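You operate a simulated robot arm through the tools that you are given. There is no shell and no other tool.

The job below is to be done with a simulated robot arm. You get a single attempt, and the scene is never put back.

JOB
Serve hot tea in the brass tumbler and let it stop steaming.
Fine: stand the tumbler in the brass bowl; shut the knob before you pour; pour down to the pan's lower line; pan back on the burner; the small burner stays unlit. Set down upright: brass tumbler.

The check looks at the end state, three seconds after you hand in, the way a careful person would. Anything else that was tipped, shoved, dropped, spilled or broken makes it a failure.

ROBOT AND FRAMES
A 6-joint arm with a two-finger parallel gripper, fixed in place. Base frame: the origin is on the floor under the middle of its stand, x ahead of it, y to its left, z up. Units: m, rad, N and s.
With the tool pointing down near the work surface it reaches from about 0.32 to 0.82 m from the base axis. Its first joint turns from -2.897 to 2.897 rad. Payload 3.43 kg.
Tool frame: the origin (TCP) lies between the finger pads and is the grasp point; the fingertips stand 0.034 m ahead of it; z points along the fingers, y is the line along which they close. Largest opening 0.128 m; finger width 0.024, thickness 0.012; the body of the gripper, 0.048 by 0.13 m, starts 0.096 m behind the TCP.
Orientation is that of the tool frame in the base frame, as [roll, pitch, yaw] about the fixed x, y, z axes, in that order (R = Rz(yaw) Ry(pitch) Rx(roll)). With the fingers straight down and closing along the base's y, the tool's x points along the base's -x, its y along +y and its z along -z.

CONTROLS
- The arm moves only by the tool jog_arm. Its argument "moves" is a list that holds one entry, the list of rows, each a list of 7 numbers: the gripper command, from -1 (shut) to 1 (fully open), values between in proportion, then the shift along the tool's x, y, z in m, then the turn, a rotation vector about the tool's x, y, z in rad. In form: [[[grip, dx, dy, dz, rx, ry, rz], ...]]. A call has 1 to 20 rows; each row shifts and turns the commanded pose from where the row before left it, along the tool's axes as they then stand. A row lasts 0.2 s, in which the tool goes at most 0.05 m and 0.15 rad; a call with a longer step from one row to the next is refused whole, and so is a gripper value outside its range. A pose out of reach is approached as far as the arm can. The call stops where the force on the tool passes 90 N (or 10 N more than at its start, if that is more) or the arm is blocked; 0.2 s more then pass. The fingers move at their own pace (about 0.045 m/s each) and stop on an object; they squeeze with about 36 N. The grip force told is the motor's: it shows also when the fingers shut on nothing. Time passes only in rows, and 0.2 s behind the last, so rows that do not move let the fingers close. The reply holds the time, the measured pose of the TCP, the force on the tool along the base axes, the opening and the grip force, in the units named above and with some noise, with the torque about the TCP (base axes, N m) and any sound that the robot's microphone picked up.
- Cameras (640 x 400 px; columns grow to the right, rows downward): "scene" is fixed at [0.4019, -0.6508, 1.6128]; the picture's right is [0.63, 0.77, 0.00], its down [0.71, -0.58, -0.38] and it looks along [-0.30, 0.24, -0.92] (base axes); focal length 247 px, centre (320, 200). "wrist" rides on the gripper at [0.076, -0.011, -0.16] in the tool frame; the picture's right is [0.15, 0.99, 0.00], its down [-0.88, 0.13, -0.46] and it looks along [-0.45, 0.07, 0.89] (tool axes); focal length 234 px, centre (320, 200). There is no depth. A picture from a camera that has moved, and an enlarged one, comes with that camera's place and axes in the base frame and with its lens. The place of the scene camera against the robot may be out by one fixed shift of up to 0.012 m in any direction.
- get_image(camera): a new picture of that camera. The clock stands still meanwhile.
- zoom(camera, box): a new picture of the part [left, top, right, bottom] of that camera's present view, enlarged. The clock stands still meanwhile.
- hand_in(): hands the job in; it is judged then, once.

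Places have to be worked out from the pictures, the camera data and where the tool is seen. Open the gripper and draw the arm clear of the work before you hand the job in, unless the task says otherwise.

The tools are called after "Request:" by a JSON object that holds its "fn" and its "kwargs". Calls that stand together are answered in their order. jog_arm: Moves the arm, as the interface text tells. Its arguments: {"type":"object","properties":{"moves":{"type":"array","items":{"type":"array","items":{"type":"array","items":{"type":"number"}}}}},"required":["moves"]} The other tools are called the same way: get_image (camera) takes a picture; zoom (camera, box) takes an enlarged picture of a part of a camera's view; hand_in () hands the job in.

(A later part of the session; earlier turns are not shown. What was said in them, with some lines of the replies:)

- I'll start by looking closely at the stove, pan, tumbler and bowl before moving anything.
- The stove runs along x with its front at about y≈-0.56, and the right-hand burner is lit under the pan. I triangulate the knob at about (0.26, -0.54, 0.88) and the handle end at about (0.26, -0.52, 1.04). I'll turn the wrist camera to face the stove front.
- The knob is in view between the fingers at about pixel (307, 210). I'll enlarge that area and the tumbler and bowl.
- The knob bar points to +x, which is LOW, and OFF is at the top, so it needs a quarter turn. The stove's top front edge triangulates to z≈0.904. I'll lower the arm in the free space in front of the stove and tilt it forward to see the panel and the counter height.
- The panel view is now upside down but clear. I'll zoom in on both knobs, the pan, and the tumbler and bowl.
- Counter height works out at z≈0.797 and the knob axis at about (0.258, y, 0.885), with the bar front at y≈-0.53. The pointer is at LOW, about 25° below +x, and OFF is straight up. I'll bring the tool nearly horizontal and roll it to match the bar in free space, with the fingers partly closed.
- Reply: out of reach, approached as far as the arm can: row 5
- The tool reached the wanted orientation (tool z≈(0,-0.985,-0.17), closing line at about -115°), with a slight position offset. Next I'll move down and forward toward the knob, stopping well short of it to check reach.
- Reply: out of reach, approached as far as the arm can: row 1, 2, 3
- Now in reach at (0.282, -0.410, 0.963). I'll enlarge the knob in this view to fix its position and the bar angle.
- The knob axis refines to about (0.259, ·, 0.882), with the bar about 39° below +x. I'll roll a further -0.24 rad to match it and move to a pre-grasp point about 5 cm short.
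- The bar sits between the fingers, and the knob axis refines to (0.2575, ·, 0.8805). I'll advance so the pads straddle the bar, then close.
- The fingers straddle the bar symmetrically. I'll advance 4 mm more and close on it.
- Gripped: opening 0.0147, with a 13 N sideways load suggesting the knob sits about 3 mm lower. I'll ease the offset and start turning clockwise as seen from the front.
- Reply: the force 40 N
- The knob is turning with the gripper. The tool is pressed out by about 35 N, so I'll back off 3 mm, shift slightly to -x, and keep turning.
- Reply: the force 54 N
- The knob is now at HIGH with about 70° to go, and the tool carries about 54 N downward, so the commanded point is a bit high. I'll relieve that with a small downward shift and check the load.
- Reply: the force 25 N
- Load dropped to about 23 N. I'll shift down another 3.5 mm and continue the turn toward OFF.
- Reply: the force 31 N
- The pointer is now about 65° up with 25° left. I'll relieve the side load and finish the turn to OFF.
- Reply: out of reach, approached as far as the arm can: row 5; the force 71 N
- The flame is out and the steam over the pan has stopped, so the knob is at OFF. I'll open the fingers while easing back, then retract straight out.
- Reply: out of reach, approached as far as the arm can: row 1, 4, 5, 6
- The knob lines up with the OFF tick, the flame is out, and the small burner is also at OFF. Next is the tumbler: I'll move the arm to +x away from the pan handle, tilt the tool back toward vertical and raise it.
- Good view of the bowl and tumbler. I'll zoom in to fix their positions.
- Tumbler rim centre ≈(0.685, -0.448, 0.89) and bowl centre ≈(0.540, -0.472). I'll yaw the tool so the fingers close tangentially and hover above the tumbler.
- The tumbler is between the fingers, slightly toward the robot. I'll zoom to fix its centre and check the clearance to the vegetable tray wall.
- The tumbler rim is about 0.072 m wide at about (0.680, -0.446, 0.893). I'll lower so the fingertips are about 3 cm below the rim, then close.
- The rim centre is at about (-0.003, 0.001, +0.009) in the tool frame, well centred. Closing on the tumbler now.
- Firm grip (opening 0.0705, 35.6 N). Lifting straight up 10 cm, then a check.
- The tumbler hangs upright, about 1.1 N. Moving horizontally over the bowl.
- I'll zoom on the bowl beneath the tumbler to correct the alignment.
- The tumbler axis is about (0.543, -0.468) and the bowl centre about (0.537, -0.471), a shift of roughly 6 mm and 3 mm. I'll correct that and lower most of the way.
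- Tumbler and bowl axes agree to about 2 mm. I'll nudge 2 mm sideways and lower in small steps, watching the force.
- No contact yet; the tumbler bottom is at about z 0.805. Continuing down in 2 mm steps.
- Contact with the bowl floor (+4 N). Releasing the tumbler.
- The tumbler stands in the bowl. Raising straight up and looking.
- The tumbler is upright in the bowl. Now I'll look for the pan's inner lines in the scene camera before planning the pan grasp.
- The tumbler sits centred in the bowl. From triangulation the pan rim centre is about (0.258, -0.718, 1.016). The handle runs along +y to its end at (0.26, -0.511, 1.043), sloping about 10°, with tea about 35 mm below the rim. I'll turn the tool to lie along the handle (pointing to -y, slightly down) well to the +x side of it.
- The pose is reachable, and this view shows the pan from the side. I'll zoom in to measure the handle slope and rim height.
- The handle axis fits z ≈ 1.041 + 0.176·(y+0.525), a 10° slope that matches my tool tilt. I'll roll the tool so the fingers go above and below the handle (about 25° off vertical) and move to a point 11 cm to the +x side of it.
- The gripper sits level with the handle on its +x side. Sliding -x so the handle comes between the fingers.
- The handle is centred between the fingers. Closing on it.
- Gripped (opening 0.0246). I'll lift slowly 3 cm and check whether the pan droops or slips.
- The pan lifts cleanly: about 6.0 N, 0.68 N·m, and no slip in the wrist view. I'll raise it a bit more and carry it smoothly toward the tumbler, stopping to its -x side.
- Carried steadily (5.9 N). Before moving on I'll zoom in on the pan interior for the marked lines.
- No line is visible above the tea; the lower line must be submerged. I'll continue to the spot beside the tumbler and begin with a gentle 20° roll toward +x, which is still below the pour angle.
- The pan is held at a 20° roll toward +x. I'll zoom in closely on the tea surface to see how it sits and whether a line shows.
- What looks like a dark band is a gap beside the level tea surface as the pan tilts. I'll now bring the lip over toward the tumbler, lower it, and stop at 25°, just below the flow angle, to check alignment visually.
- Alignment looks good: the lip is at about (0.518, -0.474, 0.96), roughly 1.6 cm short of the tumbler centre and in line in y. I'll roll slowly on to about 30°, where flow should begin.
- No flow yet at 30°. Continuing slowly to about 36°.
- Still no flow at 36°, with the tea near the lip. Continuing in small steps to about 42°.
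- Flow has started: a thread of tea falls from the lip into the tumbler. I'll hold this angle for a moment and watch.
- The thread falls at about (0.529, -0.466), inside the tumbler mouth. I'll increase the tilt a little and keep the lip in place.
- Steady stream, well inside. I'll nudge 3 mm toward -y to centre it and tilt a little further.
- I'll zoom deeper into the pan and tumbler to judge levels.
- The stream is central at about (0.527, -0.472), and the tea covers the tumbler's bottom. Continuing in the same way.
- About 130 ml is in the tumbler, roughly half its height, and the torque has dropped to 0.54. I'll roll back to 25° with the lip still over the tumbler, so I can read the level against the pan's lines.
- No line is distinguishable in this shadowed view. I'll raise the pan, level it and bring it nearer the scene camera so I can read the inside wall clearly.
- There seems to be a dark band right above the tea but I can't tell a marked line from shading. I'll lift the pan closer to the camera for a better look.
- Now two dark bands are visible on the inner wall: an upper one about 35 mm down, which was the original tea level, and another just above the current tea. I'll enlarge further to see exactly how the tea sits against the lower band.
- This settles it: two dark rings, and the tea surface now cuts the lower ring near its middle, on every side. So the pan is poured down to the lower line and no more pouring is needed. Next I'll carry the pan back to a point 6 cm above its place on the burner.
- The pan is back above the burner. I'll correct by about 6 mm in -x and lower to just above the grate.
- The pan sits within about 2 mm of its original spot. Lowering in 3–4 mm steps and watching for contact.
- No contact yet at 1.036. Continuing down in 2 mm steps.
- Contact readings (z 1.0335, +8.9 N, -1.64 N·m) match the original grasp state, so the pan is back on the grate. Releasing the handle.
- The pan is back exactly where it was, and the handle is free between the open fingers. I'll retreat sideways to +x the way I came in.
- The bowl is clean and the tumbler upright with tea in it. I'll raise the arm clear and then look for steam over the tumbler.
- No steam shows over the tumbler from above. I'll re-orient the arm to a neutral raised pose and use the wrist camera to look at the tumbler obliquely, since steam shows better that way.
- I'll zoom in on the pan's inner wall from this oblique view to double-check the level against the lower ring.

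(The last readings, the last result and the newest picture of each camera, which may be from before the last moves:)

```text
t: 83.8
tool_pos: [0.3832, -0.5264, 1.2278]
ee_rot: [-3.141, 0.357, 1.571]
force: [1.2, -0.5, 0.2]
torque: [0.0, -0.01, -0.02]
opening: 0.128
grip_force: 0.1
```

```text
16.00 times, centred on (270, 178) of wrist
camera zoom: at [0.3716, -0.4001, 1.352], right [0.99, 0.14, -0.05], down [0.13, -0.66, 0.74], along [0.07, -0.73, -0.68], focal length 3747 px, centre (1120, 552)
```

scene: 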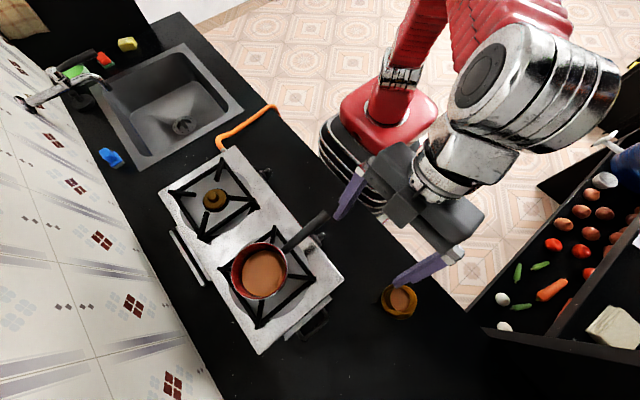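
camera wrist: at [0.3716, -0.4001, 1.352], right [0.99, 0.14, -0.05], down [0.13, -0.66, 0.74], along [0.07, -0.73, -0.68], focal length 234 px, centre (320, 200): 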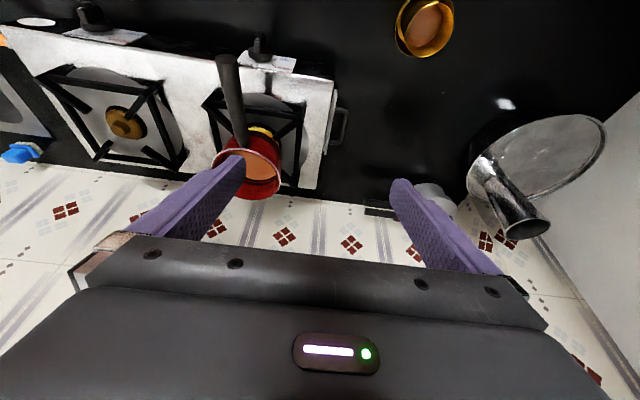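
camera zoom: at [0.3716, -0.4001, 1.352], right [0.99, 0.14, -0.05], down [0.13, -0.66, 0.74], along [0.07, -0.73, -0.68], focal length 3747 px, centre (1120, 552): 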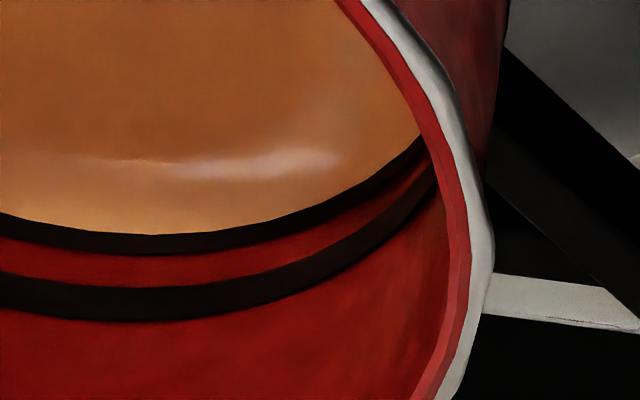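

The tea meets the lower ring a little below its mid-height, so the level is right. I'll draw the arm back toward its start position and let some time pass, then check for steam again.

Request:
{"fn": "jog_arm", "kwargs": {"moves": [[[1, 0.0298, -0.006, -0.0175, 0, 0, 0], [1, 0.0298, -0.006, -0.0175, 0, 0, 0], [1, 0.0298, -0.006, -0.0175, 0, 0, 0], [1, 0.0298, -0.006, -0.0175, 0, 0, 0], [1, 0.0298, -0.006, -0.0175, 0, 0, 0], [1, 0, 0, 0, 0, 0, 0], [1, 0, 0, 0, 0, 0, 0], [1, 0, 0, 0, 0, 0, 0], [1, 0, 0, 0, 0, 0, 0], [1, 0, 0, 0, 0, 0, 0], [1, 0, 0, 0, 0, 0, 0], [1, 0, 0, 0, 0, 0, 0], [1, 0, 0, 0, 0, 0, 0], [1, 0, 0, 0, 0, 0, 0], [1, 0, 0, 0, 0, 0, 0], [1, 0, 0, 0, 0, 0, 0], [1, 0, 0, 0, 0, 0, 0], [1, 0, 0, 0, 0, 0, 0], [1, 0, 0, 0, 0, 0, 0], [1, 0, 0, 0, 0, 0, 0]]]}}

Request:
{"fn": "get_image", "kwargs": {"camera": "scene"}}

Request:
{"fn": "get_image", "kwargs": {"camera": "wrist"}}

Request:
{"fn": "zoom", "kwargs": {"camera": "scene", "box": [370, 265, 435, 335]}}

```text
t: 88.0
tool_pos: [0.3512, -0.3589, 1.2589]
ee_rot: [3.14, 0.359, 1.57]
force: [-0.2, 0.0, 0.0]
torque: [0.0, 0.02, 0.01]
opening: 0.1281
grip_force: 0.2
```

```text
taken
```

scene: 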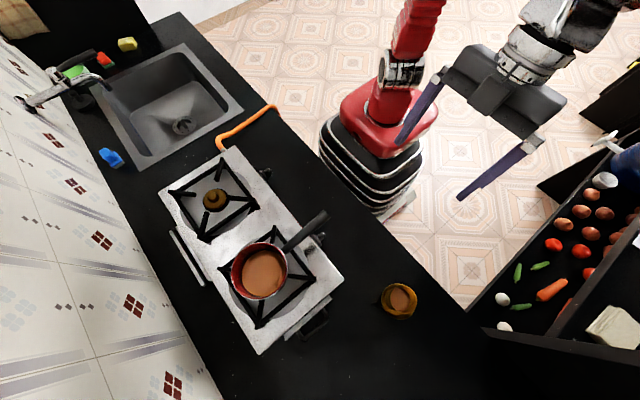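

```text
taken
camera wrist: at [0.3399, -0.2314, 1.3831], right [0.99, 0.14, -0.05], down [0.13, -0.66, 0.74], along [0.07, -0.74, -0.67], focal length 234 px, centre (320, 200)
```

wrist: 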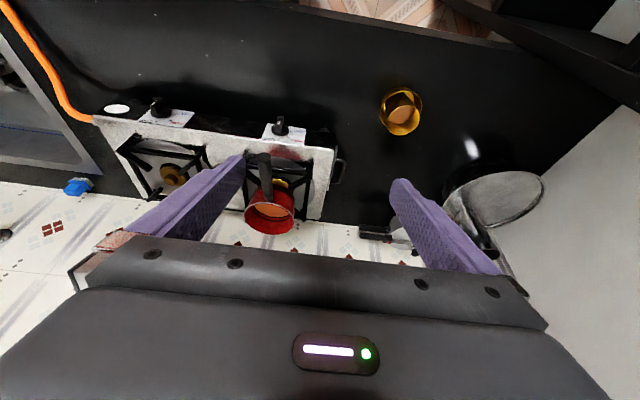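

```text
5.71 times, centred on (402, 300) of scene
camera zoom: at [0.4019, -0.6508, 1.6128], right [0.63, 0.77, 0.0], down [0.71, -0.58, -0.38], along [-0.3, 0.24, -0.92], focal length 1414 px, centre (-151, -371)
```

zoom: 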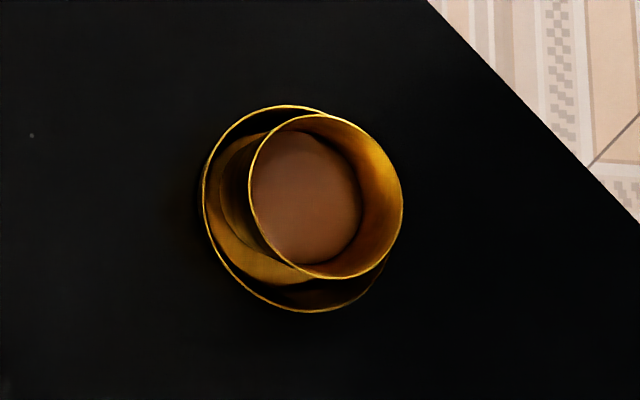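

Request:
{"fn": "zoom", "kwargs": {"camera": "wrist", "box": [350, 60, 450, 160]}}

Request:
{"fn": "zoom", "kwargs": {"camera": "wrist", "box": [100, 90, 350, 240]}}

```text
4.00 times, centred on (400, 110) of wrist
camera zoom: at [0.3399, -0.2314, 1.3831], right [0.99, 0.14, -0.05], down [0.13, -0.66, 0.74], along [0.07, -0.74, -0.67], focal length 937 px, centre (0, 560)
```

zoom: 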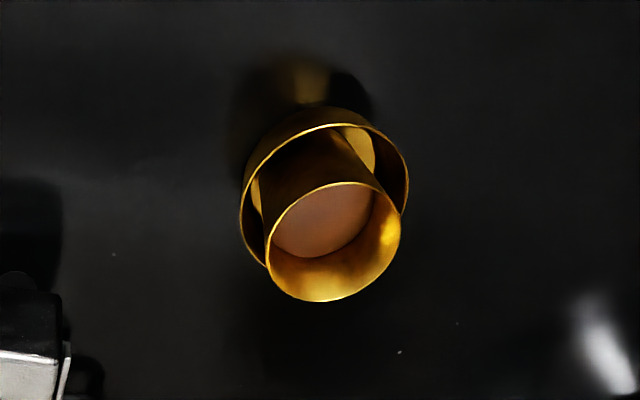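

```text
2.56 times, centred on (225, 165) of wrist
camera zoom: at [0.3399, -0.2314, 1.3831], right [0.99, 0.14, -0.05], down [0.13, -0.66, 0.74], along [0.07, -0.74, -0.67], focal length 600 px, centre (563, 290)
```

zoom: 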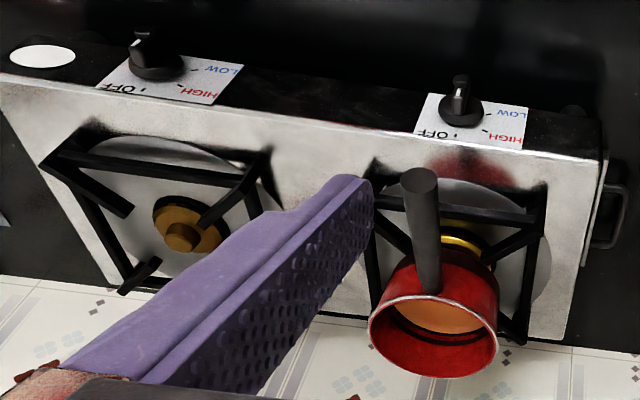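

Both knobs are at OFF, no flame, no steam visible, the pan is on its burner and the tumbler is upright in the bowl. I'll let about 8 more seconds pass to be sure the tea has settled and check once more.

Request:
{"fn": "jog_arm", "kwargs": {"moves": [[[1, 0, 0, 0, 0, 0, 0], [1, 0, 0, 0, 0, 0, 0], [1, 0, 0, 0, 0, 0, 0], [1, 0, 0, 0, 0, 0, 0], [1, 0, 0, 0, 0, 0, 0], [1, 0, 0, 0, 0, 0, 0], [1, 0, 0, 0, 0, 0, 0], [1, 0, 0, 0, 0, 0, 0], [1, 0, 0, 0, 0, 0, 0], [1, 0, 0, 0, 0, 0, 0], [1, 0, 0, 0, 0, 0, 0], [1, 0, 0, 0, 0, 0, 0], [1, 0, 0, 0, 0, 0, 0], [1, 0, 0, 0, 0, 0, 0], [1, 0, 0, 0, 0, 0, 0], [1, 0, 0, 0, 0, 0, 0], [1, 0, 0, 0, 0, 0, 0], [1, 0, 0, 0, 0, 0, 0], [1, 0, 0, 0, 0, 0, 0], [1, 0, 0, 0, 0, 0, 0]]]}}

Request:
{"fn": "jog_arm", "kwargs": {"moves": [[[1, 0, 0, 0, 0, 0, 0], [1, 0, 0, 0, 0, 0, 0], [1, 0, 0, 0, 0, 0, 0], [1, 0, 0, 0, 0, 0, 0], [1, 0, 0, 0, 0, 0, 0], [1, 0, 0, 0, 0, 0, 0], [1, 0, 0, 0, 0, 0, 0], [1, 0, 0, 0, 0, 0, 0], [1, 0, 0, 0, 0, 0, 0], [1, 0, 0, 0, 0, 0, 0], [1, 0, 0, 0, 0, 0, 0], [1, 0, 0, 0, 0, 0, 0], [1, 0, 0, 0, 0, 0, 0], [1, 0, 0, 0, 0, 0, 0], [1, 0, 0, 0, 0, 0, 0], [1, 0, 0, 0, 0, 0, 0], [1, 0, 0, 0, 0, 0, 0], [1, 0, 0, 0, 0, 0, 0], [1, 0, 0, 0, 0, 0, 0], [1, 0, 0, 0, 0, 0, 0]]]}}

Request:
{"fn": "get_image", "kwargs": {"camera": "scene"}}

Request:
{"fn": "zoom", "kwargs": {"camera": "wrist", "box": [350, 60, 450, 160]}}

Request:
{"fn": "zoom", "kwargs": {"camera": "scene", "box": [220, 225, 440, 335]}}

```text
t: 92.2
tool_pos: [0.3519, -0.3582, 1.2604]
ee_rot: [-3.141, 0.36, 1.569]
force: [-0.8, 0.2, -0.2]
torque: [0.03, 0.03, -0.02]
opening: 0.128
grip_force: 0.1
```

```text
t: 96.4
tool_pos: [0.3507, -0.3576, 1.2592]
ee_rot: [-3.141, 0.358, 1.57]
force: [0.1, 0.4, -0.6]
torque: [-0.03, 0.02, 0.01]
opening: 0.128
grip_force: 0.1
```

```text
taken
```

scene: 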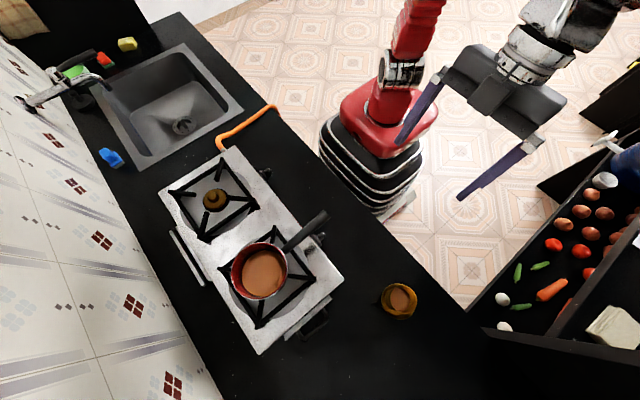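

```text
4.00 times, centred on (400, 110) of wrist
camera zoom: at [0.3399, -0.2314, 1.3831], right [0.99, 0.14, -0.05], down [0.13, -0.66, 0.74], along [0.07, -0.74, -0.67], focal length 937 px, centre (0, 560)
```

zoom: 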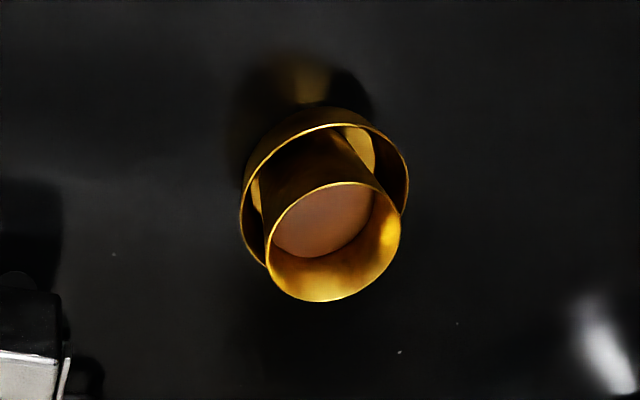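

```text
2.91 times, centred on (330, 280) of scene
camera zoom: at [0.4019, -0.6508, 1.6128], right [0.63, 0.77, 0.0], down [0.71, -0.58, -0.38], along [-0.3, 0.24, -0.92], focal length 720 px, centre (291, -33)
```

zoom: 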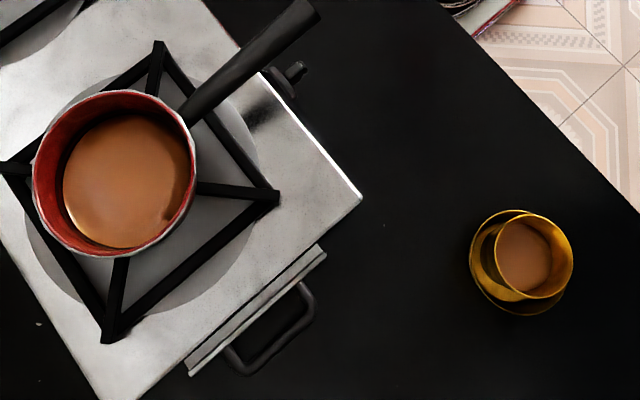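

At t=96 nothing steams. The tumbler stands upright in the clean bowl with tea in it, the pan is on its burner with tea at the lower ring, both knobs are at OFF, and I see no spills. The gripper is open and the arm is clear, so I'm handing in.

Request:
{"fn": "hand_in", "kwargs": {}}

```text
The job is handed in.
```

The tea is served and the job is handed in. I haven't seen the result of the check.

- **Tumbler:** it stands upright in the brass bowl, roughly half full by my estimate. I saw no spills in the bowl or on the counter.
- **Knob:** the big burner's knob was turned to OFF and the flame was out before I picked up the pan. The small burner was never lit.
- **Pour:** the tea left in the pan meets the lower of the two rings on the inside wall, a little below the middle of that ring.
- **Pan:** it is back on its burner, within a couple of millimetres of where it started.
- **Steam:** the pan's steam stopped when the flame went out. I never saw steam from the tumbler, including a last look just before handing in, about 30 seconds after the pour.
- **Arm:** the gripper is open and drawn clear of the work.
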